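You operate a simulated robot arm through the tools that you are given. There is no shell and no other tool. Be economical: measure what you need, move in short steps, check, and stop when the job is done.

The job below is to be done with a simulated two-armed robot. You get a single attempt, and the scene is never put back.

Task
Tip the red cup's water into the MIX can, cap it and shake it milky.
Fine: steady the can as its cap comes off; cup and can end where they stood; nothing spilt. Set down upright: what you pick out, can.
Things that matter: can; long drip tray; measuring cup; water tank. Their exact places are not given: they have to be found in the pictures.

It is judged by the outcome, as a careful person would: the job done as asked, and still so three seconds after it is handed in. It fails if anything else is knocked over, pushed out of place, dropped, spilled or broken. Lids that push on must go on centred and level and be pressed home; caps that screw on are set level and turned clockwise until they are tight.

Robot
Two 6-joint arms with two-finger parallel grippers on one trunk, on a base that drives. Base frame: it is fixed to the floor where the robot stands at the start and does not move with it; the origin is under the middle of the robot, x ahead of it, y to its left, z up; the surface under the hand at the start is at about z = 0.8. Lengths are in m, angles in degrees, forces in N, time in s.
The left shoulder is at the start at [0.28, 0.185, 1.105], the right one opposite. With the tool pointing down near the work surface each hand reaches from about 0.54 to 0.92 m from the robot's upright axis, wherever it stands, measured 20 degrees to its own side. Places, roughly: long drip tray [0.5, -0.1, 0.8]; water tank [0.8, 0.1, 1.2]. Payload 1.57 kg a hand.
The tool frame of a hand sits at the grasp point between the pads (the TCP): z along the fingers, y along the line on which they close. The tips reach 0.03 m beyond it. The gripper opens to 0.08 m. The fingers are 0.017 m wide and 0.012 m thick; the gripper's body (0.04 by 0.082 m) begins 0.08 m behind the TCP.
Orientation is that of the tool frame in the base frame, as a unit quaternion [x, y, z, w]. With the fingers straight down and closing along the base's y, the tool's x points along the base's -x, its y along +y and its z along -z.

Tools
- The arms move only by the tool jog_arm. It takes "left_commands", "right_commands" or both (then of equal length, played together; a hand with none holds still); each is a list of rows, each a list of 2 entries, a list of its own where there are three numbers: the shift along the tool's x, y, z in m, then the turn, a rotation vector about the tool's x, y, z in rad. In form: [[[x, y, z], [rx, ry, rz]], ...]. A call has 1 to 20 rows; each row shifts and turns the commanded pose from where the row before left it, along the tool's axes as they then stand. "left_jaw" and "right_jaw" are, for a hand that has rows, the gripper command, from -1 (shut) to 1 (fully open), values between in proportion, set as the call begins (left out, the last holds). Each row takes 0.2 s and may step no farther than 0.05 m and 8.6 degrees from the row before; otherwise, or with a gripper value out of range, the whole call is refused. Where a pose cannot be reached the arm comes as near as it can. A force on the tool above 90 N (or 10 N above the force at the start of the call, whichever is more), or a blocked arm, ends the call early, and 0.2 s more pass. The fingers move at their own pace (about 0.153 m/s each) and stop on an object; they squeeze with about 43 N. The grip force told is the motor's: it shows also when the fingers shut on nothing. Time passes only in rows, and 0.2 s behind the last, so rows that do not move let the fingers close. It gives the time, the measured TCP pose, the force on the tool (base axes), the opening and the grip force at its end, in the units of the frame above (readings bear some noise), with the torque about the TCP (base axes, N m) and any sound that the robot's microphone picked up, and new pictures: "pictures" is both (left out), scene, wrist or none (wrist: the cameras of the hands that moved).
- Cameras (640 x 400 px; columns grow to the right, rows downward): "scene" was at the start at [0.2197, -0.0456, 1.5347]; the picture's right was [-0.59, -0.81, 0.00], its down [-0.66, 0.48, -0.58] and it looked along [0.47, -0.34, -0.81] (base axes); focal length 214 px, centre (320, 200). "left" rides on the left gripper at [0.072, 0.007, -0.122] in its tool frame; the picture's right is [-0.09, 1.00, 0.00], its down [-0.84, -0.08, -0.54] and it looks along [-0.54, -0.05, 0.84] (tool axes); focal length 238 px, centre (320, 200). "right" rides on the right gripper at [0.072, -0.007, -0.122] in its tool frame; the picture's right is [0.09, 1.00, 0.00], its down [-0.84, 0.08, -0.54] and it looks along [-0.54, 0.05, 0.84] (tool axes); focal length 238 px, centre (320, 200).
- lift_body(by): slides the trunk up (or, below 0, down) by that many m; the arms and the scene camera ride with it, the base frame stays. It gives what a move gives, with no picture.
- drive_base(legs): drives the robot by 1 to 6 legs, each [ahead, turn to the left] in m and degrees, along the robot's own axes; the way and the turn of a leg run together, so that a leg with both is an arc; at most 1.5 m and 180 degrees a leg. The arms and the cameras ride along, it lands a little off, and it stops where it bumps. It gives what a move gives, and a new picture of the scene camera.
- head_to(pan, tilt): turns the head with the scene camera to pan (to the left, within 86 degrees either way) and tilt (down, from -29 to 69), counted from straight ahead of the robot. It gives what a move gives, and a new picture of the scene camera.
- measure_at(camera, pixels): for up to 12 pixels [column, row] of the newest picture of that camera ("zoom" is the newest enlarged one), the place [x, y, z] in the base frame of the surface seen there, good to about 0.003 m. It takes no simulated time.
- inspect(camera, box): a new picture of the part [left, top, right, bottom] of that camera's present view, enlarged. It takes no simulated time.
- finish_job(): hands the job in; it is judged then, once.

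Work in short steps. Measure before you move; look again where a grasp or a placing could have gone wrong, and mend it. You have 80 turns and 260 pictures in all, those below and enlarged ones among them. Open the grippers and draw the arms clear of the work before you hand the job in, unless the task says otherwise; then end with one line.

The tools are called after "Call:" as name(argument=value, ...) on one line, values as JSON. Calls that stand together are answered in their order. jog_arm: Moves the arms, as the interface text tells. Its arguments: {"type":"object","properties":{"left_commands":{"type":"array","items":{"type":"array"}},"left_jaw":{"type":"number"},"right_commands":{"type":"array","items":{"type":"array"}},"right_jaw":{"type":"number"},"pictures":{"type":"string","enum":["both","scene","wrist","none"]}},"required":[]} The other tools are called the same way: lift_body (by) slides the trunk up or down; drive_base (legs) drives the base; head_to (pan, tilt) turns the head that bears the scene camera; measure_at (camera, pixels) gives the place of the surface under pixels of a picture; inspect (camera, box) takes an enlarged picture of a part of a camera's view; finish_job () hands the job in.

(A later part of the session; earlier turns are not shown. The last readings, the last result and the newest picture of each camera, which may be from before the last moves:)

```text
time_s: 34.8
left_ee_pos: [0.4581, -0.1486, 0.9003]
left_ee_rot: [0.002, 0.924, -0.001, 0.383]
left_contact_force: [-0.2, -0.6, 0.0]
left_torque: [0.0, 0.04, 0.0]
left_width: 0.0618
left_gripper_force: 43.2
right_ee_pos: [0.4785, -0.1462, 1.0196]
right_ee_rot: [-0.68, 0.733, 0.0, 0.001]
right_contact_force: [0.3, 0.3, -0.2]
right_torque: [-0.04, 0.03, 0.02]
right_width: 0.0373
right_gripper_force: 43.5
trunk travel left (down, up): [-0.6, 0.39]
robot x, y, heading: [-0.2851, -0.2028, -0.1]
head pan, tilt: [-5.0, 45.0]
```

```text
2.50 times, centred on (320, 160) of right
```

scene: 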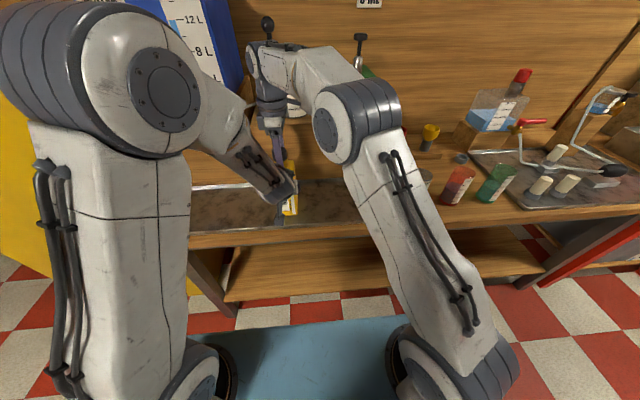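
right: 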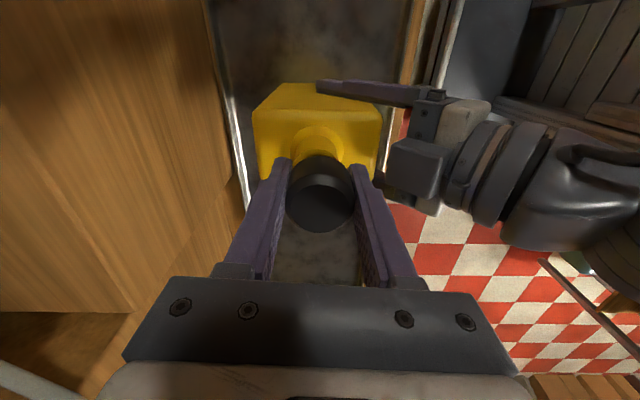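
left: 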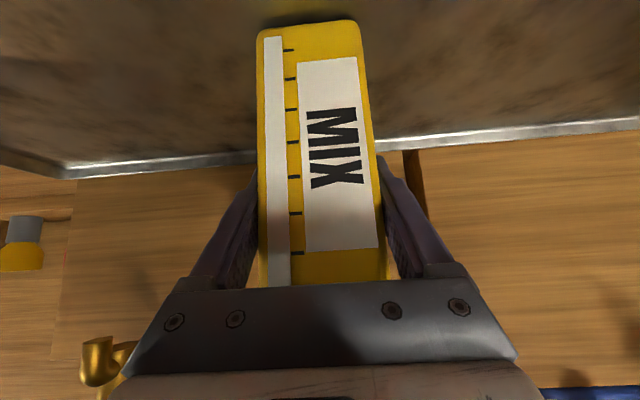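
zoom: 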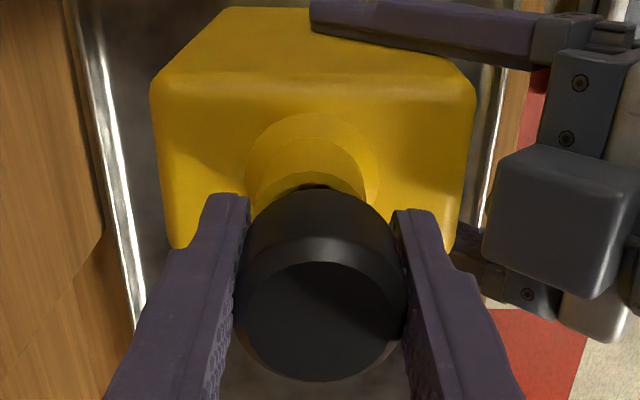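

The cap is free (dark opening visible). To be able to set it down, the fingertips must not protrude under it, so I seat it back, open slightly, raise 16 mm and regrip nearer its top.

Call:
jog_arm(right_commands=[[[0, 0, 0.003], [0, 0, 0]], [[0, 0, 0.003], [0, 0, 0]]], pictures="none")

Call:
jog_arm(right_commands=[[[0, 0, 0], [0, 0, 0]], [[0, 0, 0], [0, 0, 0]], [[0, 0, -0.008], [0, 0, 0]], [[0, 0, -0.008], [0, 0, 0]], [[0, 0, 0], [0, 0, 0]]], right_jaw=0.25, pictures="wrist")

Call:
jog_arm(right_commands=[[[0, 0, 0], [0, 0, 0]], [[0, 0, 0], [0, 0, 0]], [[0, 0, 0], [0, 0, 0]]], right_jaw=-1, pictures="wrist")

```text
time_s: 35.4
left_ee_pos: [0.4568, -0.1482, 0.8982]
left_ee_rot: [0.002, 0.923, 0.0, 0.385]
left_contact_force: [0.3, -0.7, -1.1]
left_torque: [0.04, 0.05, 0.04]
left_width: 0.0616
left_gripper_force: 42.8
right_ee_pos: [0.4773, -0.1453, 1.015]
right_ee_rot: [-0.68, 0.733, 0.0, 0.0]
right_contact_force: [-0.1, 0.3, -0.7]
right_torque: [0.0, -0.03, 0.0]
right_width: 0.0371
right_gripper_force: 42.9
trunk travel left (down, up): [-0.6, 0.39]
robot x, y, heading: [-0.2818, -0.2031, -0.4]
head pan, tilt: [-5.0, 45.0]
```

```text
time_s: 36.6
left_ee_pos: [0.4578, -0.1484, 0.8999]
left_ee_rot: [0.002, 0.923, -0.001, 0.384]
left_contact_force: [-0.1, -0.5, -0.4]
left_torque: [0.06, 0.02, -0.02]
left_width: 0.0619
left_gripper_force: 42.8
right_ee_pos: [0.4789, -0.146, 1.0309]
right_ee_rot: [-0.68, 0.733, 0.001, -0.001]
right_contact_force: [0.1, -0.6, 0.4]
right_torque: [-0.03, 0.01, 0.02]
right_width: 0.0501
right_gripper_force: 0.1
trunk travel left (down, up): [-0.6, 0.39]
robot x, y, heading: [-0.2873, -0.1972, -0.1]
head pan, tilt: [-5.0, 45.0]
```

right: 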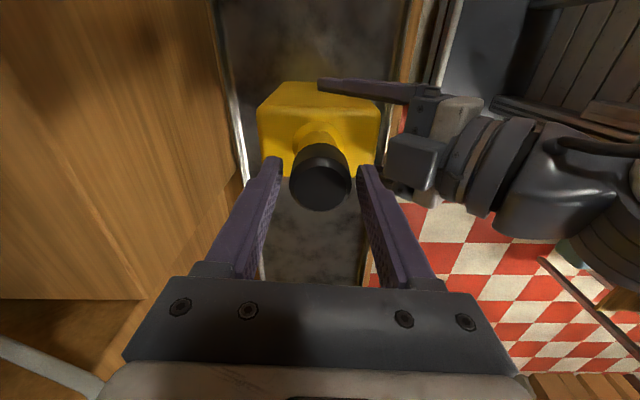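

```text
time_s: 37.4
left_ee_pos: [0.4577, -0.1483, 0.8999]
left_ee_rot: [0.002, 0.924, -0.001, 0.383]
left_contact_force: [-0.4, 0.1, 0.2]
left_torque: [0.01, 0.05, 0.02]
left_width: 0.0616
left_gripper_force: 42.7
right_ee_pos: [0.4777, -0.1452, 1.0307]
right_ee_rot: [-0.68, 0.733, 0.0, -0.001]
right_contact_force: [0.1, 0.7, 0.0]
right_torque: [0.0, 0.0, 0.0]
right_width: 0.0365
right_gripper_force: 42.6
trunk travel left (down, up): [-0.6, 0.39]
robot x, y, heading: [-0.2843, -0.2019, 0.0]
head pan, tilt: [-5.0, 45.0]
```

right: 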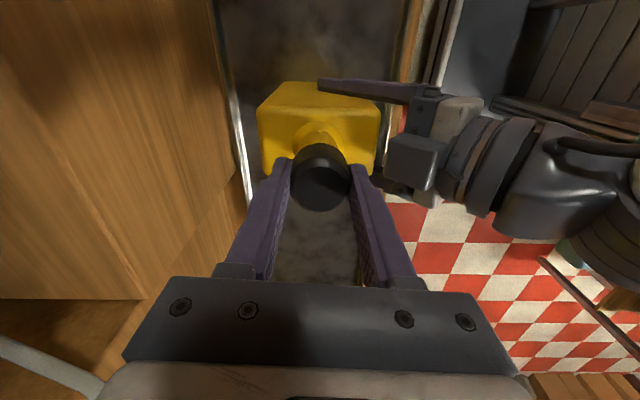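

Cap regripped. Lift 5 cm, turn the wrist back, carry the cap over the tray to about (0.48,-0.36).

Call:
jog_arm(right_commands=[[[0, 0, -0.025], [0, 0, 0]], [[0, 0, -0.025], [0, 0, 0]], [[0, 0, 0], [0, 0, 0.15]], [[0, 0, 0], [0, 0, 0.15]], [[0, 0, 0], [0, 0, 0.15]], [[0, 0, 0], [0, 0, 0.15]], [[0, 0, 0], [0, 0, 0.15]], [[0, 0, 0], [0, 0, 0.15]], [[0, 0, 0], [0, 0, 0.15]], [[0, 0, 0], [0, 0, 0.15]], [[0, 0, 0], [0, 0, 0.15]], [[0, 0, 0], [0, 0, 0.15]], [[0, -0.043, 0], [0, 0, 0]], [[0, -0.043, 0], [0, 0, 0]], [[0, -0.043, 0], [0, 0, 0]], [[0, -0.043, 0], [0, 0, 0]], [[0, -0.043, 0], [0, 0, 0]], [[0, 0, 0], [0, 0, 0]]])

Call:
measure_at(camera="right", pixels=[[320, 60], [320, 120], [420, 110], [480, 110]])

```text
time_s: 41.2
left_ee_pos: [0.4583, -0.1487, 0.8993]
left_ee_rot: [0.003, 0.923, -0.001, 0.384]
left_contact_force: [-0.2, -0.3, 0.0]
left_torque: [0.02, 0.02, -0.01]
left_width: 0.0616
left_gripper_force: 42.7
right_ee_pos: [0.4749, -0.3589, 1.0804]
right_ee_rot: [0.002, 1.0, 0.001, 0.0]
right_contact_force: [-0.1, -0.2, -0.2]
right_torque: [-0.02, 0.01, 0.0]
right_width: 0.0366
right_gripper_force: 43.0
trunk travel left (down, up): [-0.6, 0.39]
robot x, y, heading: [-0.2837, -0.2009, 0.1]
head pan, tilt: [-5.0, 45.0]
```

scene: 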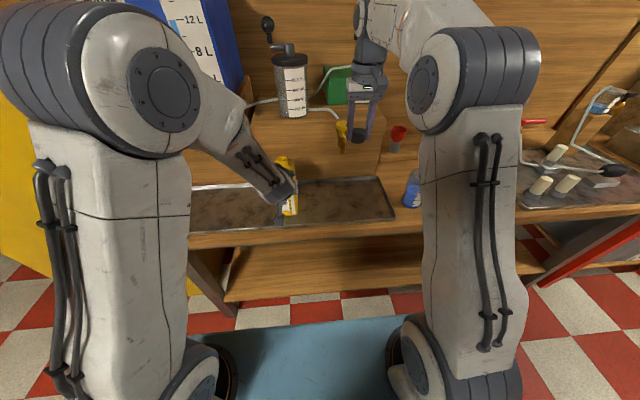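
right: 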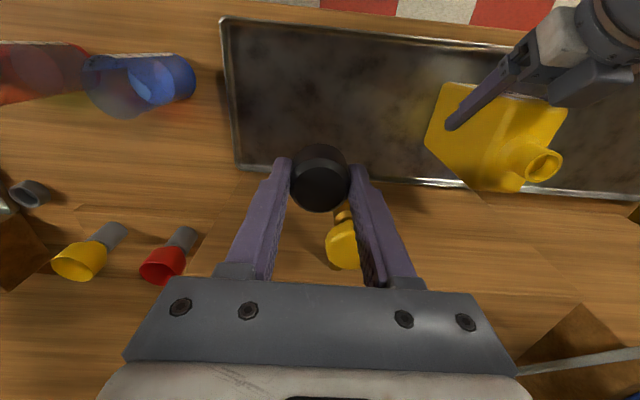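

```text
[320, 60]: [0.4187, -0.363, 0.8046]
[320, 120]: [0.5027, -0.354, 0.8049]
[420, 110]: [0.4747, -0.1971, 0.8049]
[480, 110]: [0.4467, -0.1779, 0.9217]
```

Open neck visible at (543,165); tray surface z = 0.805. I lower the cap nearly to the tray, the last bit in small steps.

Call:
jog_arm(right_commands=[[[0, 0, 0.045], [0, 0, 0]], [[0, 0, 0.045], [0, 0, 0]], [[0, 0, 0.045], [0, 0, 0]], [[0, 0, 0.045], [0, 0, 0]], [[0, 0, 0.043], [0, 0, 0]], [[0, 0, 0.006], [0, 0, 0]], [[0, 0, 0.005], [0, 0, 0]], [[0, 0, 0.004], [0, 0, 0]], [[0, 0, 0], [0, 0, 0]]])

Call:
inspect(camera="right", box=[240, 80, 640, 240])

```text
time_s: 43.2
left_ee_pos: [0.4574, -0.1477, 0.8989]
left_ee_rot: [0.003, 0.924, -0.001, 0.383]
left_contact_force: [-0.3, -0.3, -0.3]
left_torque: [0.03, -0.04, 0.02]
left_width: 0.0617
left_gripper_force: 42.6
right_ee_pos: [0.4755, -0.3613, 0.8436]
right_ee_rot: [0.002, 1.0, -0.001, 0.0]
right_contact_force: [-0.7, -0.2, -0.5]
right_torque: [0.0, -0.04, 0.02]
right_width: 0.0365
right_gripper_force: 43.4
trunk travel left (down, up): [-0.6, 0.39]
robot x, y, heading: [-0.2837, -0.2073, 0.1]
head pan, tilt: [-5.0, 45.0]
```

scene: 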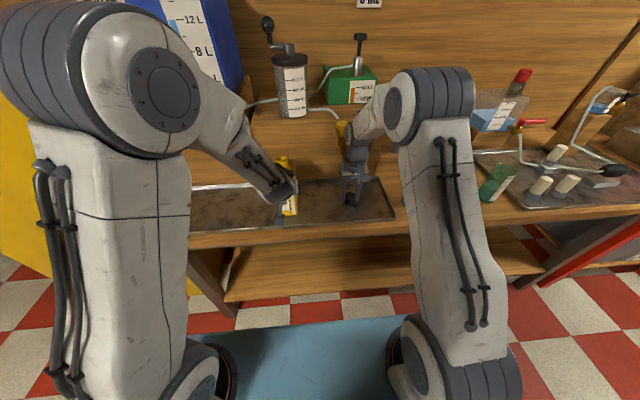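
right: 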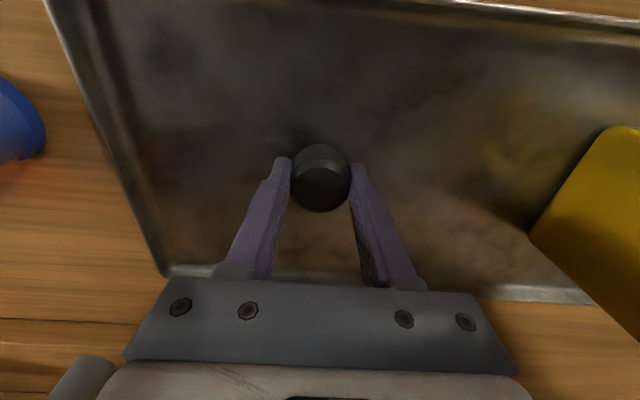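

```text
1.60 times, centred on (440, 160) of right
```

zoom: 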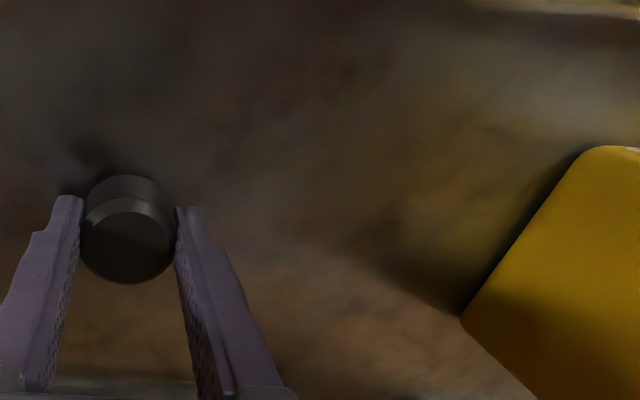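

No contact yet (force ≈ 0). I go down in 2 mm steps until contact shows.

Call:
jog_arm(right_commands=[[[0, 0, 0.002], [0, 0, 0]], [[0, 0, 0.002], [0, 0, 0]], [[0, 0, 0], [0, 0, 0]]], pictures="none")

Call:
jog_arm(right_commands=[[[0, 0, 0.0015], [0, 0, 0]], [[0, 0, 0.0015], [0, 0, 0]], [[0, 0, 0], [0, 0, 0]]], pictures="none")

```text
time_s: 44.0
left_ee_pos: [0.4578, -0.1488, 0.8988]
left_ee_rot: [0.002, 0.923, -0.001, 0.385]
left_contact_force: [0.0, 0.3, 0.4]
left_torque: [0.0, -0.01, 0.0]
left_width: 0.0617
left_gripper_force: 43.2
right_ee_pos: [0.4769, -0.3614, 0.8386]
right_ee_rot: [0.003, 1.0, 0.0, 0.001]
right_contact_force: [-0.3, 0.2, -0.2]
right_torque: [-0.01, 0.0, 0.02]
right_width: 0.0364
right_gripper_force: 43.0
trunk travel left (down, up): [-0.6, 0.39]
robot x, y, heading: [-0.2831, -0.2024, -0.4]
head pan, tilt: [-5.0, 45.0]
```

```text
time_s: 44.8
left_ee_pos: [0.4574, -0.1482, 0.9003]
left_ee_rot: [0.003, 0.924, -0.002, 0.383]
left_contact_force: [0.9, -0.9, 0.1]
left_torque: [0.0, 0.02, 0.01]
left_width: 0.0618
left_gripper_force: 42.7
right_ee_pos: [0.4767, -0.3614, 0.8362]
right_ee_rot: [0.001, 1.0, 0.0, 0.001]
right_contact_force: [-0.5, -1.8, 11.7]
right_torque: [0.01, 0.02, 0.01]
right_width: 0.0364
right_gripper_force: 43.2
trunk travel left (down, up): [-0.6, 0.39]
robot x, y, heading: [-0.2853, -0.203, -0.3]
head pan, tilt: [-5.0, 45.0]
```

Contact at z 0.836. Release and rise.

Call:
jog_arm(right_commands=[[[0, 0, 0], [0, 0, 0]], [[0, 0, 0], [0, 0, 0]], [[0, 0, -0.02], [0, 0, 0]], [[0, 0, -0.03], [0, 0, 0]], [[0, 0, -0.04], [0, 0, 0]], [[0, 0, -0.04], [0, 0, 0]], [[0, 0, -0.04], [0, 0, 0]], [[0, 0, -0.04], [0, 0, 0]], [[0, 0, 0], [0, 0, 0]]], right_jaw=0.4)

Call:
inspect(camera="right", box=[240, 60, 600, 240])

```text
time_s: 46.8
left_ee_pos: [0.457, -0.1479, 0.901]
left_ee_rot: [0.003, 0.924, -0.001, 0.383]
left_contact_force: [-0.3, -0.1, -0.5]
left_torque: [0.06, -0.02, 0.03]
left_width: 0.0616
left_gripper_force: 43.2
right_ee_pos: [0.477, -0.3608, 1.0476]
right_ee_rot: [0.001, 1.0, 0.0, 0.0]
right_contact_force: [-0.2, 0.6, -0.5]
right_torque: [0.01, -0.01, 0.01]
right_width: 0.0556
right_gripper_force: 0.1
trunk travel left (down, up): [-0.6, 0.39]
robot x, y, heading: [-0.2834, -0.1987, -0.1]
head pan, tilt: [-5.0, 45.0]
```

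scene: 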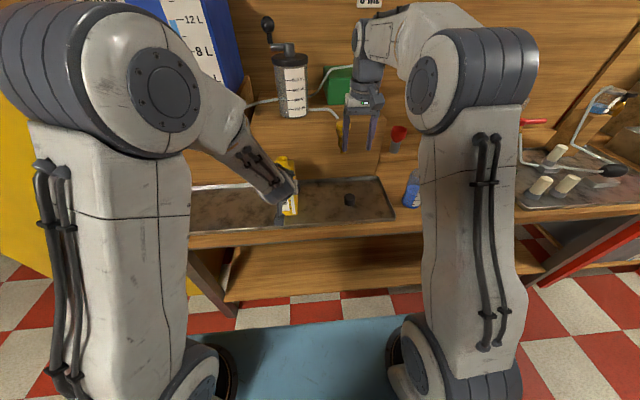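
right: 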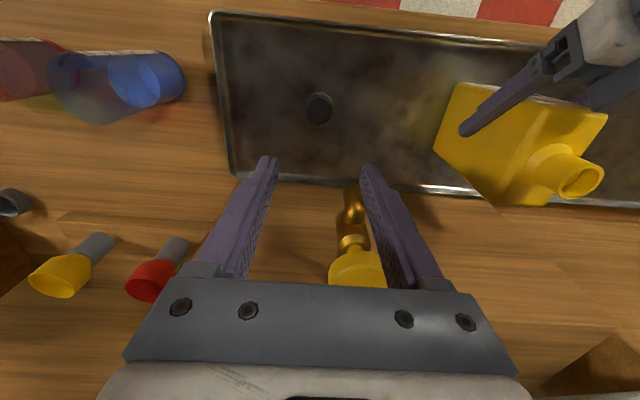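

```text
1.78 times, centred on (420, 150) of right
```

zoom: 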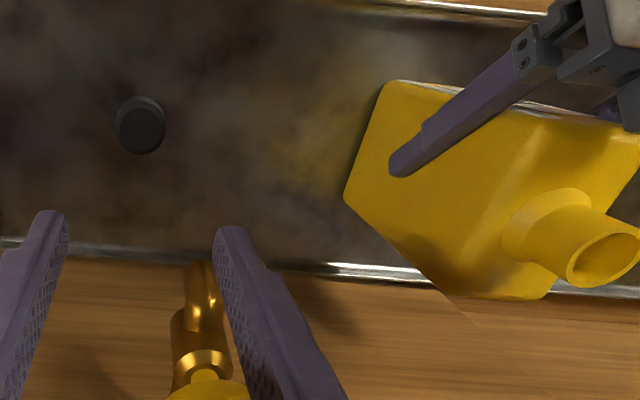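

Cap stands upright on the tray at (0.477,-0.361). Now I move the right hand over the red cup to measure it from above.

Call:
jog_arm(right_commands=[[[0.0086, -0.041, -0.0056], [0, 0, 0]], [[0.0086, -0.041, -0.0056], [0, 0, 0]], [[0.0086, -0.041, -0.0056], [0, 0, 0]], [[0.0086, -0.041, -0.0056], [0, 0, 0]], [[0.0086, -0.041, -0.0056], [0, 0, 0]], [[0.0086, -0.041, -0.0056], [0, 0, 0]], [[0.0086, -0.041, -0.0056], [0, 0, 0]], [[0.0086, -0.041, -0.0056], [0, 0, 0]], [[0.0086, -0.041, -0.0056], [0, 0, 0]], [[0, 0, 0], [0, 0, 0]]], right_jaw=1, pictures="wrist")

Call:
inspect(camera="right", box=[240, 20, 400, 160])

```text
time_s: 49.0
left_ee_pos: [0.4583, -0.1476, 0.899]
left_ee_rot: [0.002, 0.923, 0.0, 0.384]
left_contact_force: [-0.8, 0.4, -0.1]
left_torque: [-0.02, -0.04, -0.02]
left_width: 0.0617
left_gripper_force: 43.5
right_ee_pos: [0.3963, -0.7288, 1.0955]
right_ee_rot: [0.002, 1.0, 0.0, 0.0]
right_contact_force: [-0.4, -0.6, 0.5]
right_torque: [-0.03, -0.01, -0.01]
right_width: 0.0799
right_gripper_force: 0.1
trunk travel left (down, up): [-0.6, 0.39]
robot x, y, heading: [-0.2833, -0.2002, -0.4]
head pan, tilt: [-5.0, 45.0]
```

right: 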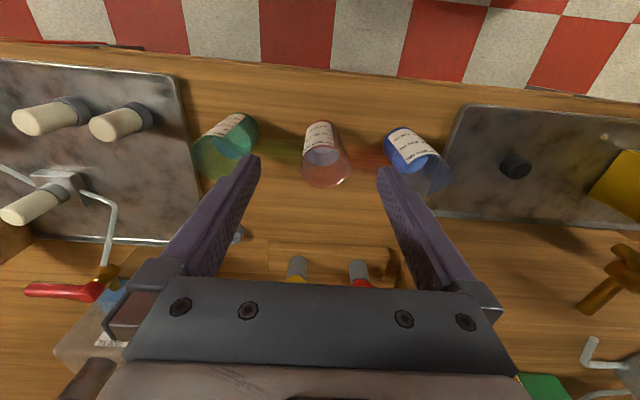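

```text
2.86 times, centred on (320, 90) of right
```

zoom: 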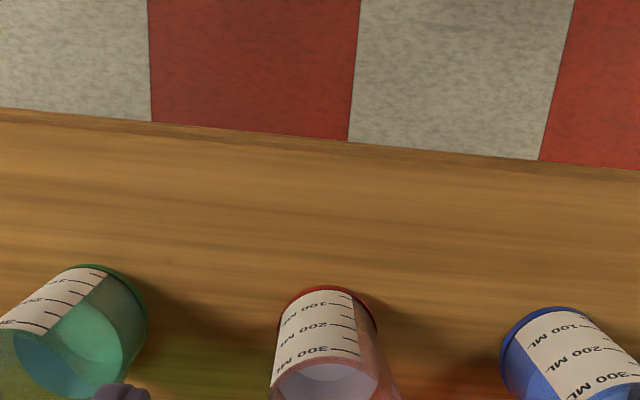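

Measure the red cup in the full right-camera view: base edge, rim edges, label.

Call:
inspect(camera="right", box=[270, 100, 390, 200])

Call:
measure_at(camera="right", pixels=[[318, 124], [304, 135], [335, 133], [303, 155], [308, 145], [304, 176], [328, 188], [350, 175], [326, 170], [320, 118], [345, 150], [318, 150]])

```text
4.00 times, centred on (330, 150) of right
```

zoom: 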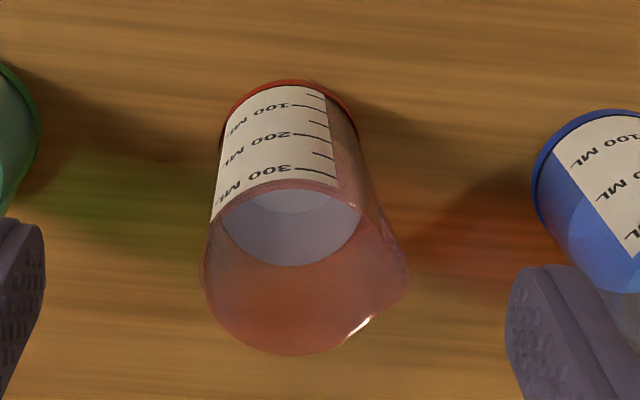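

```text
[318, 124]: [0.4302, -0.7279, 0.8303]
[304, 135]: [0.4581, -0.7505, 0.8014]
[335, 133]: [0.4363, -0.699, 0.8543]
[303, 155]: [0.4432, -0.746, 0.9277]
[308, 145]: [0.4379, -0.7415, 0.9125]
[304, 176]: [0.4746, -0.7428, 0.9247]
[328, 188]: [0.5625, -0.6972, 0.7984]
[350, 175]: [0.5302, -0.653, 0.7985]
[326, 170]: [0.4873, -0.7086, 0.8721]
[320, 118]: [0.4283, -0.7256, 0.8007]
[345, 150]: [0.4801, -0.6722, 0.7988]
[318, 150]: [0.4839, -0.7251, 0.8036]
```

There seems to be a pouring lip on the rim, toward +y/+x (zoom (405,290)). I move 6 cm ahead to look down into the cup and fix its direction.

Call:
jog_arm(right_commands=[[[-0.035, 0, -0.02], [0, 0, 0]], [[-0.035, 0, -0.02], [0, 0, 0]], [[0, 0, 0], [0, 0, 0]]], pictures="wrist")

Call:
inspect(camera="right", box=[270, 40, 390, 140])

```text
time_s: 49.8
left_ee_pos: [0.4572, -0.1486, 0.8997]
left_ee_rot: [0.003, 0.924, -0.001, 0.384]
left_contact_force: [0.3, 0.0, -0.7]
left_torque: [0.0, -0.01, 0.0]
left_width: 0.0618
left_gripper_force: 43.0
right_ee_pos: [0.4211, -0.7072, 1.1055]
right_ee_rot: [0.002, 1.0, 0.0, 0.0]
right_contact_force: [-0.2, 0.3, 0.1]
right_torque: [0.02, -0.01, 0.0]
right_width: 0.0798
right_gripper_force: 0.0
right hand out of reach, approached as far as the arm can: row 1, 2
trunk travel left (down, up): [-0.6, 0.39]
robot x, y, heading: [-0.2845, -0.2027, -0.2]
head pan, tilt: [-5.0, 45.0]
```

right: 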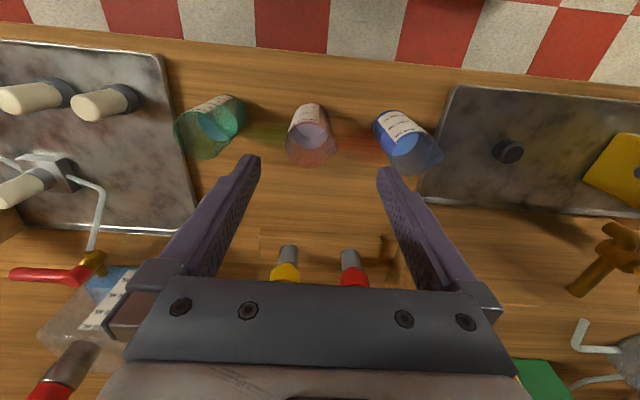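

```text
4.00 times, centred on (330, 90) of right
```

zoom: 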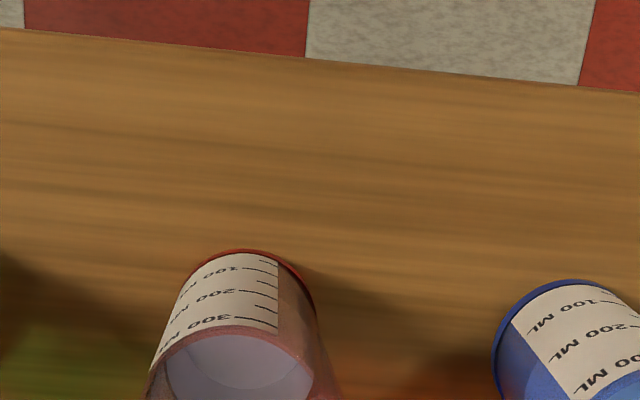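

Call:
inspect(camera="right", box=[272, 90, 352, 180])

Call:
inspect(camera="right", box=[360, 90, 460, 190])

```text
4.44 times, centred on (312, 135) of right
```

zoom: 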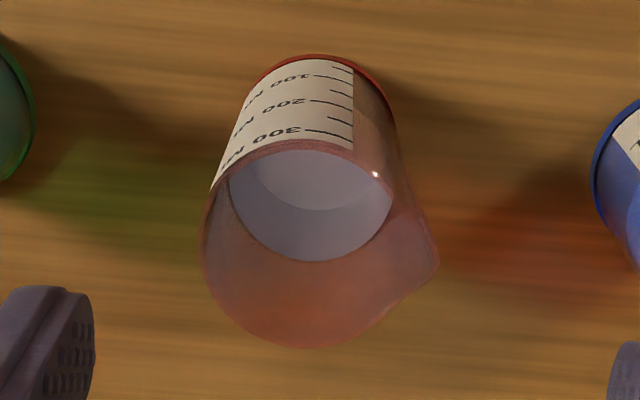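

```text
4.00 times, centred on (410, 140) of right
```

zoom: 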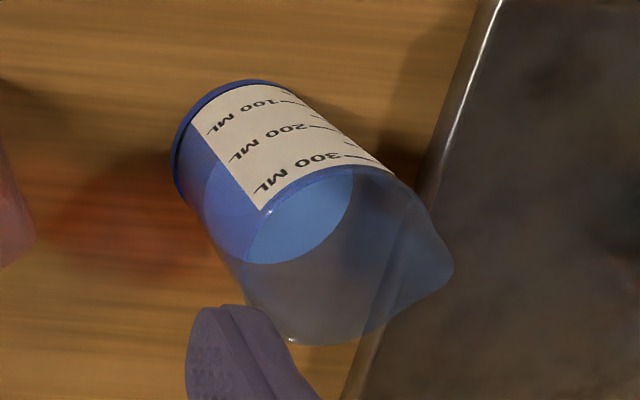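

The spout of the red cup points to about +y – ideal for pouring toward the can. I measure rim/spout, the can's neck and the left arm's extent for clearances.

Call:
inspect(camera="right", box=[272, 90, 352, 180])

Call:
measure_at(camera="zoom", pixels=[[300, 146], [375, 175], [433, 250], [215, 210], [290, 340], [225, 190], [365, 200], [300, 230], [430, 275], [270, 60], [345, 57], [395, 110]])

Call:
head_to(pan=-2, tilt=42)

Call:
measure_at(camera="scene", pixels=[[275, 185], [260, 160], [240, 135], [225, 110], [200, 80], [160, 90], [180, 60]])

```text
4.44 times, centred on (312, 135) of right
```

zoom: 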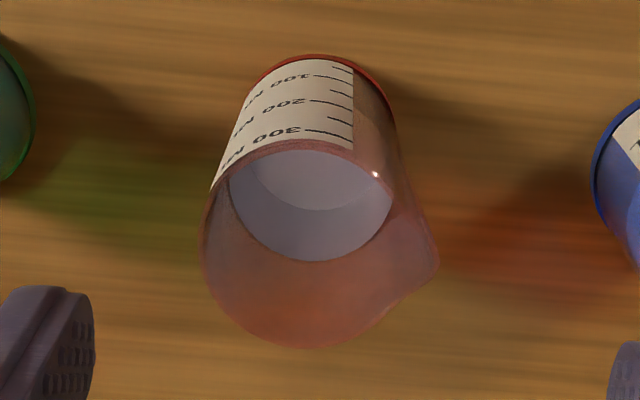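

```text
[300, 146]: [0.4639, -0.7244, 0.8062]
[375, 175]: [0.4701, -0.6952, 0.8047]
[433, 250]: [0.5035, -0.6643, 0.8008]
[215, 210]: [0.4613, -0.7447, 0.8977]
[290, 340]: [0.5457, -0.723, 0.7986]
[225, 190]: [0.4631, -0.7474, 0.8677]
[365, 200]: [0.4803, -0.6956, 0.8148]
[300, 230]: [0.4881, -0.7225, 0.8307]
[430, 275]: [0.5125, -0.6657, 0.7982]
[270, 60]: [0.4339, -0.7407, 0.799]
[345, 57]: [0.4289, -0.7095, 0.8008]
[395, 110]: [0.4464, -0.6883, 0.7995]
```

```text
time_s: 50.4
left_ee_pos: [0.4566, -0.1491, 0.8994]
left_ee_rot: [0.003, 0.924, -0.001, 0.383]
left_contact_force: [0.7, 0.1, 0.3]
left_torque: [0.0, -0.02, -0.03]
left_width: 0.0618
left_gripper_force: 42.7
right_ee_pos: [0.4224, -0.7073, 1.1042]
right_ee_rot: [0.002, 1.0, 0.0, -0.001]
right_contact_force: [-0.3, -0.6, -0.7]
right_torque: [0.02, 0.0, -0.01]
right_width: 0.0799
right_gripper_force: 0.0
trunk travel left (down, up): [-0.6, 0.39]
robot x, y, heading: [-0.284, -0.2018, -0.0]
head pan, tilt: [-2.0, 42.0]
```

scene: 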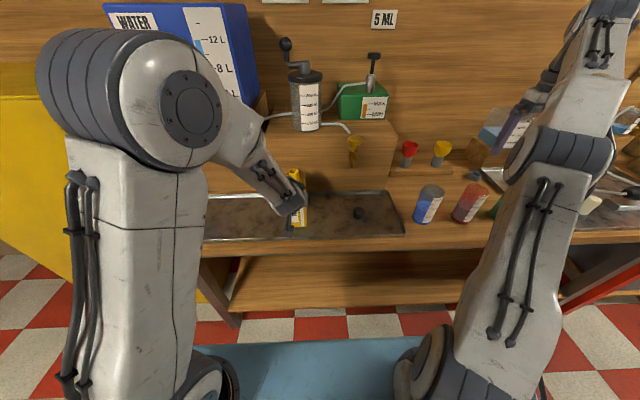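

```text
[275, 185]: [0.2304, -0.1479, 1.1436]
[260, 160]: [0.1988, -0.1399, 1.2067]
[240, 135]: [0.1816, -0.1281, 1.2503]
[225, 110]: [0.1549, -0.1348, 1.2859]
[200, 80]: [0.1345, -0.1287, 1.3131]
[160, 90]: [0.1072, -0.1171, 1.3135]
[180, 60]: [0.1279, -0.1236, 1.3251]
```

Cup centre ≈ (0.462,-0.719), radius 0.034, rim ≈ 0.93. I back the right hand off to (0.33,-0.83,1.08) and turn it: heading 45° (toward +x+y), pitched 20° below horizontal.

Call:
jog_arm(right_commands=[[[0.0225, -0.03, 0.005], [0, 0, 0]], [[0.0225, -0.03, 0.005], [0, 0, 0]], [[0.0225, -0.03, 0.005], [0, 0, 0]], [[0.0225, -0.03, 0.005], [0, 0, 0]], [[0, 0, 0], [0, 0, -0.131]], [[0, 0, 0], [0, 0, -0.131]], [[0, 0, 0], [0, 0, -0.131]], [[0, 0, 0], [0, 0, -0.131]], [[0, 0, 0], [0, 0, -0.131]], [[0, 0, 0], [0, 0, -0.131]], [[0, 0, 0], [0, -0.1358, 0]], [[0, 0, 0], [0, -0.1358, 0]], [[0, 0, 0], [0, -0.1358, 0]], [[0, 0, 0], [0, -0.1358, 0]], [[0, 0, 0], [0, -0.1358, 0]], [[0, 0, 0], [0, -0.1358, 0]], [[0, 0, 0], [0, -0.1358, 0]], [[0, 0, 0], [0, -0.1358, 0]], [[0, 0, 0], [0, -0.1358, 0]], [[0, 0, 0], [0, 0, 0]]])

```text
time_s: 54.6
left_ee_pos: [0.4571, -0.1483, 0.8997]
left_ee_rot: [0.002, 0.924, -0.001, 0.383]
left_contact_force: [0.5, 0.7, 0.2]
left_torque: [0.0, -0.03, -0.01]
left_width: 0.0616
left_gripper_force: 43.4
right_ee_pos: [0.3234, -0.8145, 1.0772]
right_ee_rot: [-0.312, 0.756, 0.219, 0.532]
right_contact_force: [0.8, -0.3, 0.6]
right_torque: [-0.01, 0.01, 0.02]
right_width: 0.0799
right_gripper_force: 0.1
right hand out of reach, approached as far as the arm can: row 3, 4, 11, 12, 14
trunk travel left (down, up): [-0.6, 0.39]
robot x, y, heading: [-0.2853, -0.2023, -0.1]
head pan, tilt: [-2.0, 42.0]
```

scene: 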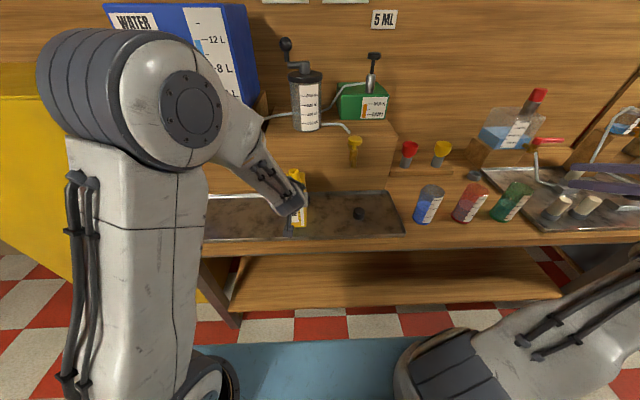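
right: 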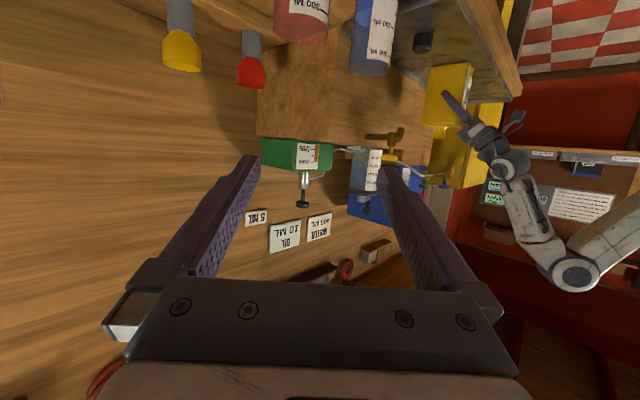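

Orientation is right (heading 45°, pitch 20°). Green cup leaves little room behind, so I turn heading to 38° and move over the cup axis at z 1.04, to descend with fingers on either side.

Call:
jog_arm(right_commands=[[[0, 0, 0], [0.115, 0, 0.041]], [[-0.0055, -0.0025, 0.0426], [0, 0, 0]], [[-0.0055, -0.0025, 0.0426], [0, 0, 0]], [[-0.0055, -0.0025, 0.0426], [0, 0, 0]], [[-0.0055, -0.0025, 0.0426], [0, 0, 0]], [[0, 0, 0], [0, 0, 0]]])

Call:
inspect(camera="scene", box=[400, 130, 560, 230])

```text
time_s: 56.0
left_ee_pos: [0.4577, -0.1489, 0.8983]
left_ee_rot: [0.002, 0.924, -0.001, 0.383]
left_contact_force: [-1.2, -0.1, -0.3]
left_torque: [0.0, -0.04, -0.07]
left_width: 0.0617
left_gripper_force: 42.5
right_ee_pos: [0.464, -0.7208, 1.0365]
right_ee_rot: [-0.266, 0.775, 0.186, 0.543]
right_contact_force: [-0.3, 0.1, -1.0]
right_torque: [-0.03, -0.03, 0.01]
right_width: 0.0801
right_gripper_force: 0.1
trunk travel left (down, up): [-0.6, 0.39]
robot x, y, heading: [-0.2826, -0.2009, -0.2]
head pan, tilt: [-2.0, 42.0]
```

scene: 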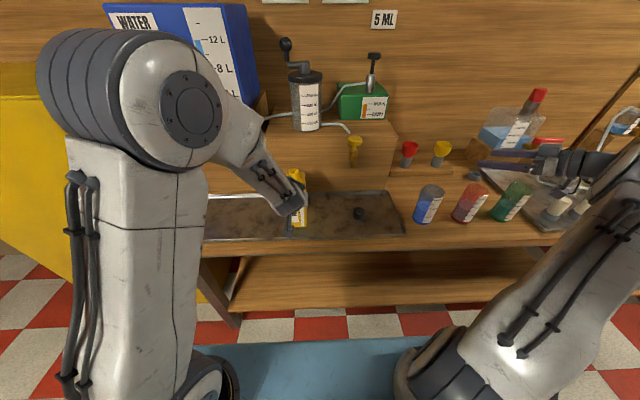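
right: 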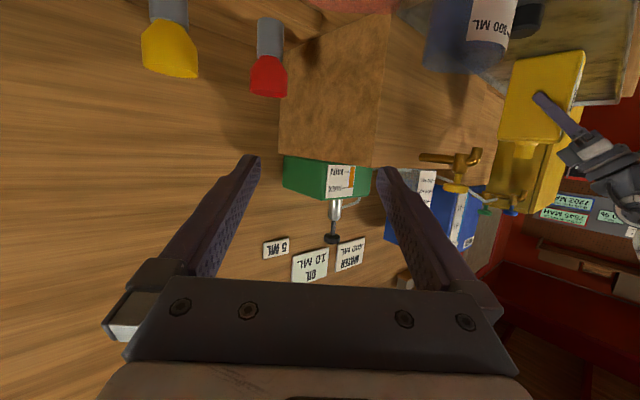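

```text
4.00 times, centred on (480, 180) of scene
```

zoom: 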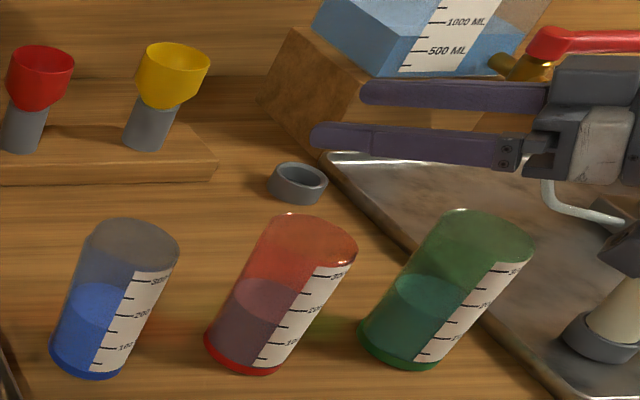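

I double-check the red and green cup positions from this zoom before descending.

Call:
measure_at(camera="zoom", pixels=[[280, 350], [208, 335], [260, 372], [325, 280], [345, 262], [290, 340], [445, 345], [490, 290], [395, 365], [515, 265], [362, 325], [270, 340]])

```text
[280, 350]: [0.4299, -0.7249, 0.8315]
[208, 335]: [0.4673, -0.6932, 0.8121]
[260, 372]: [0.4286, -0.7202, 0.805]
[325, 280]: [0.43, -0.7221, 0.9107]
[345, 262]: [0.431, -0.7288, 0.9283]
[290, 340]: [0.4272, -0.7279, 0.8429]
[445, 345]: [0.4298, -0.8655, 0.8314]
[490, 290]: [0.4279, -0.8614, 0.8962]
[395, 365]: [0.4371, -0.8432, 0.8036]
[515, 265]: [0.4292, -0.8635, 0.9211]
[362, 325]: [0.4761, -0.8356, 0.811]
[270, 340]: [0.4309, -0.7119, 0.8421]
```

Descend first to just above the rim (z ≈ 0.95) and look.

Call:
jog_arm(right_commands=[[[0.0285, 0.0005, 0.0104], [0, 0, 0]], [[0.0285, 0.0005, 0.0104], [0, 0, 0]], [[0.0228, 0.0005, 0.0083], [0, 0, 0]], [[0, 0, 0], [0, 0, 0]]])

Call:
inspect(camera="scene", box=[400, 150, 560, 250])

Call:
inspect(camera="right", box=[160, 0, 480, 200])

```text
time_s: 57.0
left_ee_pos: [0.4577, -0.1485, 0.899]
left_ee_rot: [0.003, 0.923, -0.001, 0.384]
left_contact_force: [-0.3, -1.0, 0.2]
left_torque: [0.02, -0.07, -0.01]
left_width: 0.0619
left_gripper_force: 42.7
right_ee_pos: [0.4593, -0.7192, 0.9561]
right_ee_rot: [-0.265, 0.775, 0.186, 0.543]
right_contact_force: [0.3, 0.2, -0.3]
right_torque: [-0.01, 0.0, 0.02]
right_width: 0.08
right_gripper_force: 0.1
trunk travel left (down, up): [-0.6, 0.39]
robot x, y, heading: [-0.2847, -0.2017, -0.4]
head pan, tilt: [-2.0, 42.0]
```

scene: 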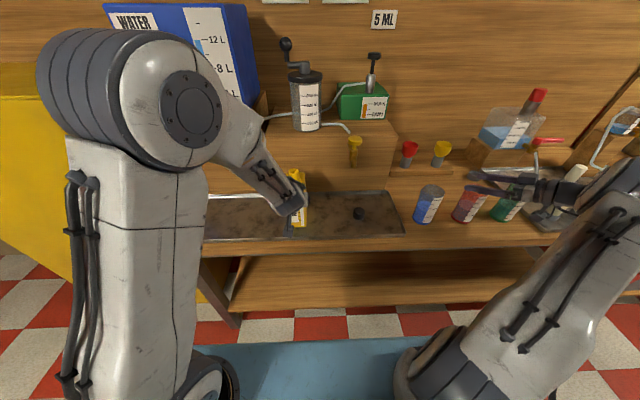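
right: 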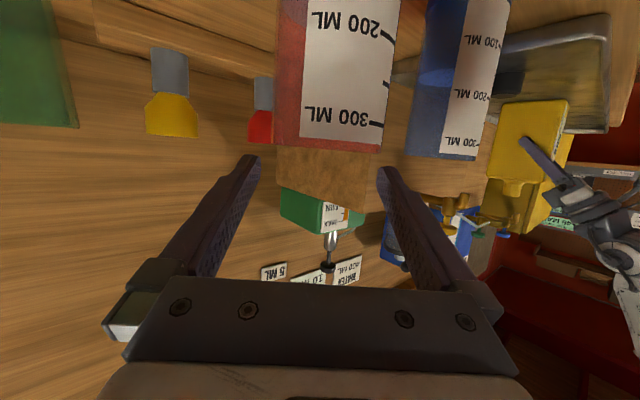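

```text
4.00 times, centred on (480, 200) of scene
```

zoom: 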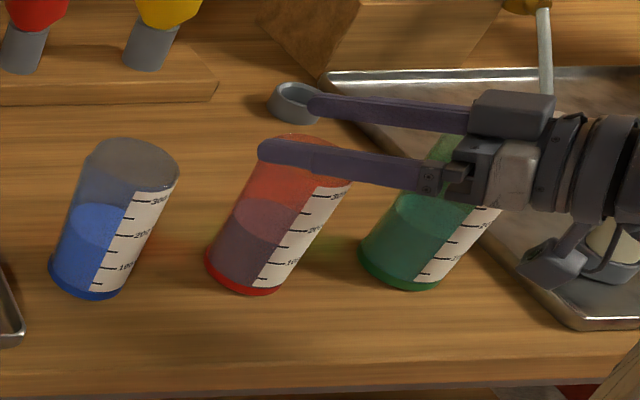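

```text
2.00 times, centred on (320, 100) of right
```

zoom: 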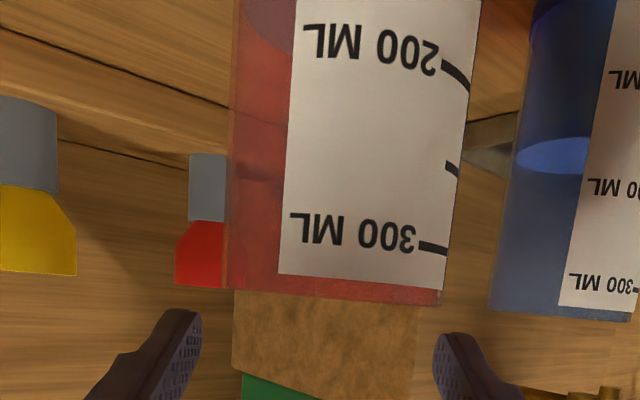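

Cup is centred within 2 mm between the fingers (rim columns 276–380 vs tips 258–378). Descend to z ≈ 0.885 and grip.

Call:
jog_arm(right_commands=[[[0.0223, 0.0006, 0.0091], [0, 0, 0]], [[0.0223, 0.0006, 0.0091], [0, 0, 0]], [[0.0223, 0.0004, 0.0091], [0, 0, 0]], [[0, 0, 0], [0, 0, 0]]], pictures="wrist")

Call:
inspect(camera="scene", box=[400, 150, 560, 250])

```text
time_s: 58.0
left_ee_pos: [0.4565, -0.1482, 0.8991]
left_ee_rot: [0.003, 0.924, -0.002, 0.383]
left_contact_force: [-0.1, -0.4, 0.0]
left_torque: [0.01, 0.01, -0.01]
left_width: 0.0617
left_gripper_force: 42.8
right_ee_pos: [0.46, -0.7165, 0.8832]
right_ee_rot: [-0.266, 0.775, 0.185, 0.543]
right_contact_force: [-0.7, 0.9, 0.1]
right_torque: [-0.01, 0.0, -0.02]
right_width: 0.0801
right_gripper_force: 0.0
trunk travel left (down, up): [-0.6, 0.39]
robot x, y, heading: [-0.2875, -0.2026, -0.3]
head pan, tilt: [-2.0, 42.0]
```

right: 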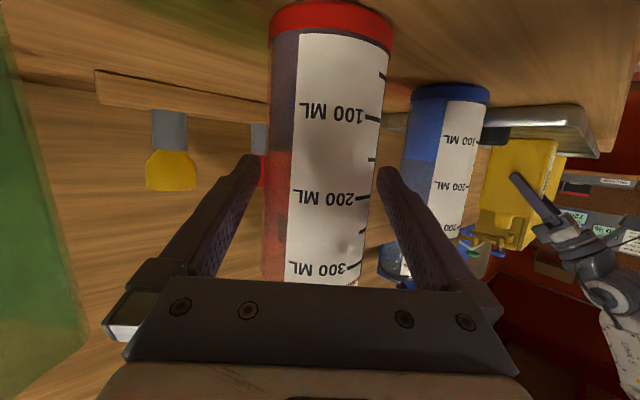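

```text
4.00 times, centred on (480, 200) of scene
```

zoom: 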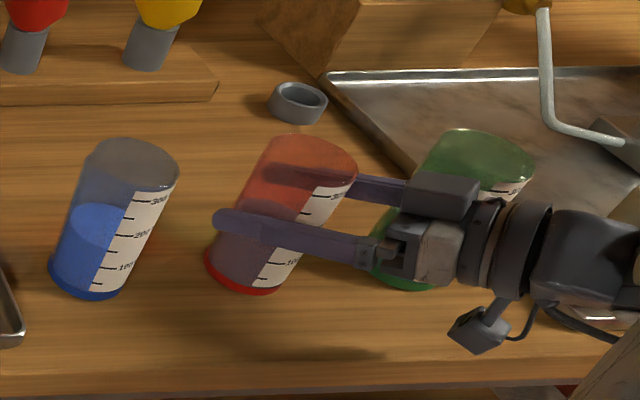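

Fingers straddle the red cup cleanly and clear of the green one. Close, then lift 5 mm gently.

Call:
jog_arm(right_commands=[[[0, 0, 0], [0, 0, 0]], [[0, 0, 0], [0, 0, 0]], [[0, 0, 0], [0, 0, 0]]], right_jaw=-1, pictures="wrist")

Call:
inspect(camera="scene", box=[400, 150, 560, 250])

```text
time_s: 58.8
left_ee_pos: [0.457, -0.1479, 0.9003]
left_ee_rot: [0.002, 0.924, -0.001, 0.382]
left_contact_force: [-0.2, -0.9, -0.6]
left_torque: [0.0, -0.03, -0.01]
left_width: 0.0617
left_gripper_force: 43.2
right_ee_pos: [0.4611, -0.7156, 0.8834]
right_ee_rot: [-0.266, 0.775, 0.186, 0.543]
right_contact_force: [0.5, -0.5, 2.1]
right_torque: [0.05, 0.02, -0.01]
right_width: 0.0602
right_gripper_force: 42.8
trunk travel left (down, up): [-0.6, 0.39]
robot x, y, heading: [-0.2816, -0.2033, -0.0]
head pan, tilt: [-2.0, 42.0]
```

right: 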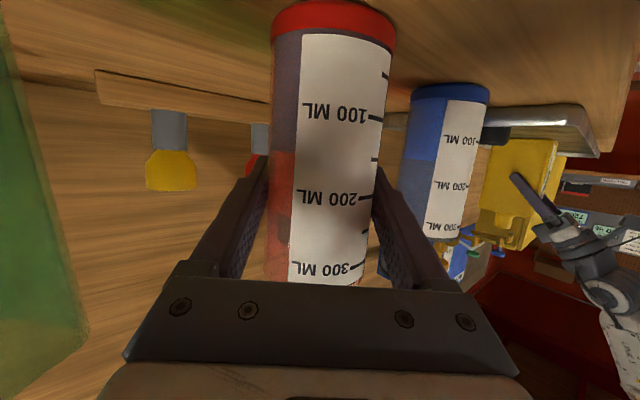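

```text
4.00 times, centred on (480, 200) of scene
```

zoom: 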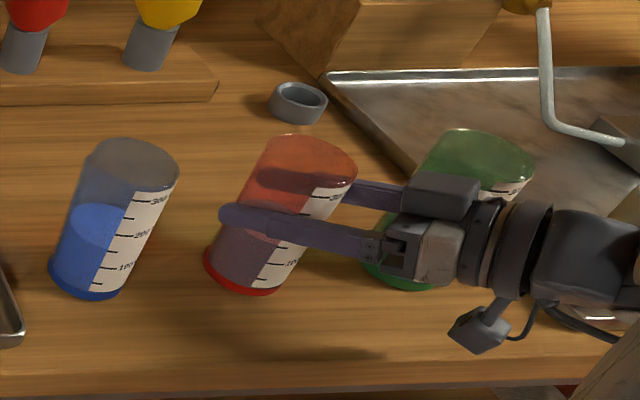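

Red cup held (width 0.060) at reference TCP (0.461,-0.716,0.883). I lift it straight up slowly by 0.20 m.

Call:
jog_arm(right_commands=[[[-0.005, 0, -0.0018], [0, 0, 0]], [[-0.014, 0, -0.0051], [0, 0, 0]], [[-0.0235, 0, -0.00855], [0, 0, 0]], [[-0.0235, 0, -0.00855], [0, 0, 0]], [[-0.0235, 0, -0.00855], [0, 0, 0]], [[-0.0235, 0, -0.00855], [0, 0, 0]], [[-0.0235, 0, -0.00855], [0, 0, 0]], [[-0.0235, 0, -0.00855], [0, 0, 0]], [[-0.019, 0, -0.0069], [0, 0, 0]], [[-0.009, 0, -0.0033], [0, 0, 0]], [[0, 0, 0], [0, 0, 0]]])

Call:
inspect(camera="scene", box=[400, 110, 560, 210])

```text
time_s: 61.2
left_ee_pos: [0.4583, -0.1487, 0.8989]
left_ee_rot: [0.002, 0.923, -0.001, 0.384]
left_contact_force: [0.1, 0.7, -0.2]
left_torque: [0.03, -0.04, 0.02]
left_width: 0.0617
left_gripper_force: 42.6
right_ee_pos: [0.4612, -0.7159, 1.0844]
right_ee_rot: [-0.266, 0.775, 0.186, 0.542]
right_contact_force: [-0.7, 0.4, -2.4]
right_torque: [0.02, 0.03, 0.01]
right_width: 0.0603
right_gripper_force: 43.0
trunk travel left (down, up): [-0.6, 0.39]
robot x, y, heading: [-0.284, -0.2013, -0.2]
head pan, tilt: [-2.0, 42.0]
```

scene: 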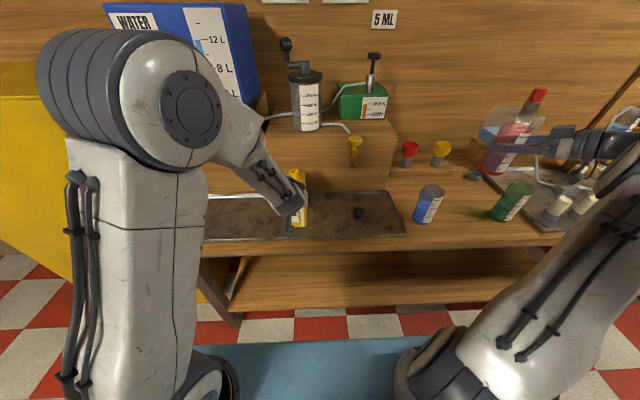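
right: 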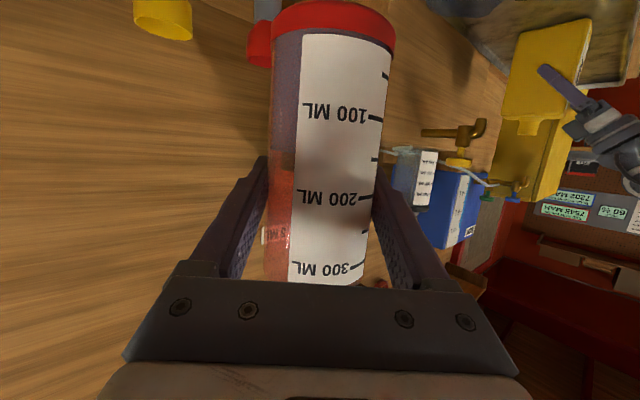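

```text
4.00 times, centred on (480, 160) of scene
```

zoom: 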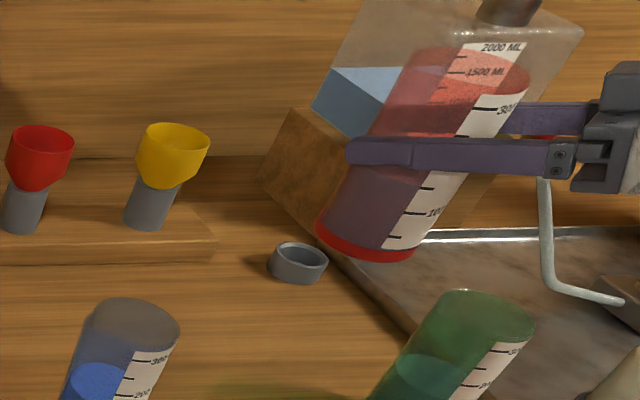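

Cup is up, level. Now the left hand lets go of the can and backs straight out, to leave room for the pour.

Call:
jog_arm(left_commands=[[[0, 0, 0], [0, 0, 0]], [[0, 0, 0], [0, 0, 0]], [[0, 0, -0.02], [0, 0, 0]], [[0, 0, -0.04], [0, 0, 0]], [[0, 0, -0.04], [0, 0, 0]], [[0, 0, -0.04], [0, 0, 0]], [[0, 0.04, -0.03], [0, 0, 0]], [[0, 0.04, -0.03], [0, 0, 0]], [[0, 0.045, -0.02], [0, 0, 0]], [[0, 0.045, 0], [0, 0, 0]], [[0, 0, 0], [0, 0, 0]]], left_jaw=1)

Call:
inspect(camera="scene", box=[250, 130, 370, 250])

```text
time_s: 63.6
left_ee_pos: [0.3459, 0.0163, 1.0314]
left_ee_rot: [0.002, 0.923, -0.001, 0.384]
left_contact_force: [-0.5, 0.5, 0.8]
left_torque: [-0.02, -0.01, 0.01]
left_width: 0.0798
left_gripper_force: 0.1
left hand out of reach, approached as far as the arm can: row 8, 9
right_ee_pos: [0.4616, -0.7162, 1.0841]
right_ee_rot: [-0.266, 0.775, 0.186, 0.542]
right_contact_force: [1.4, -0.2, -1.8]
right_torque: [-0.01, 0.01, 0.03]
right_width: 0.0605
right_gripper_force: 42.8
trunk travel left (down, up): [-0.6, 0.39]
robot x, y, heading: [-0.2859, -0.202, -0.0]
head pan, tilt: [-2.0, 42.0]
```

scene: 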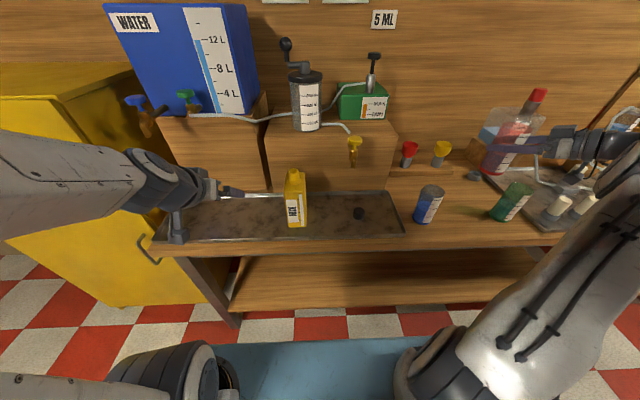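
left: 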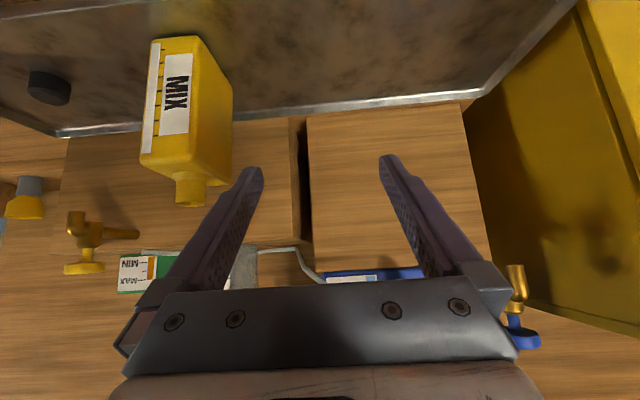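

```text
3.33 times, centred on (310, 190) of scene
```

zoom: 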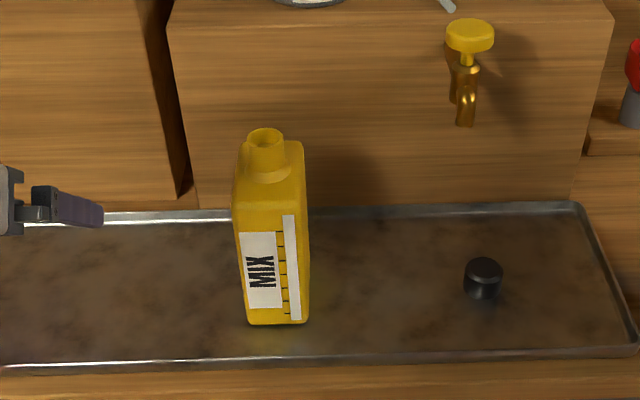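

Neck now fully visible; zoom to measure its rim.

Call:
inspect(camera="scene", box=[281, 160, 313, 184])

```text
16.00 times, centred on (297, 172) of scene
```

zoom: 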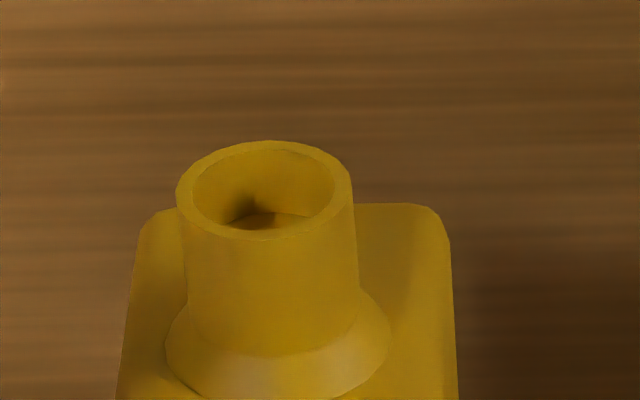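

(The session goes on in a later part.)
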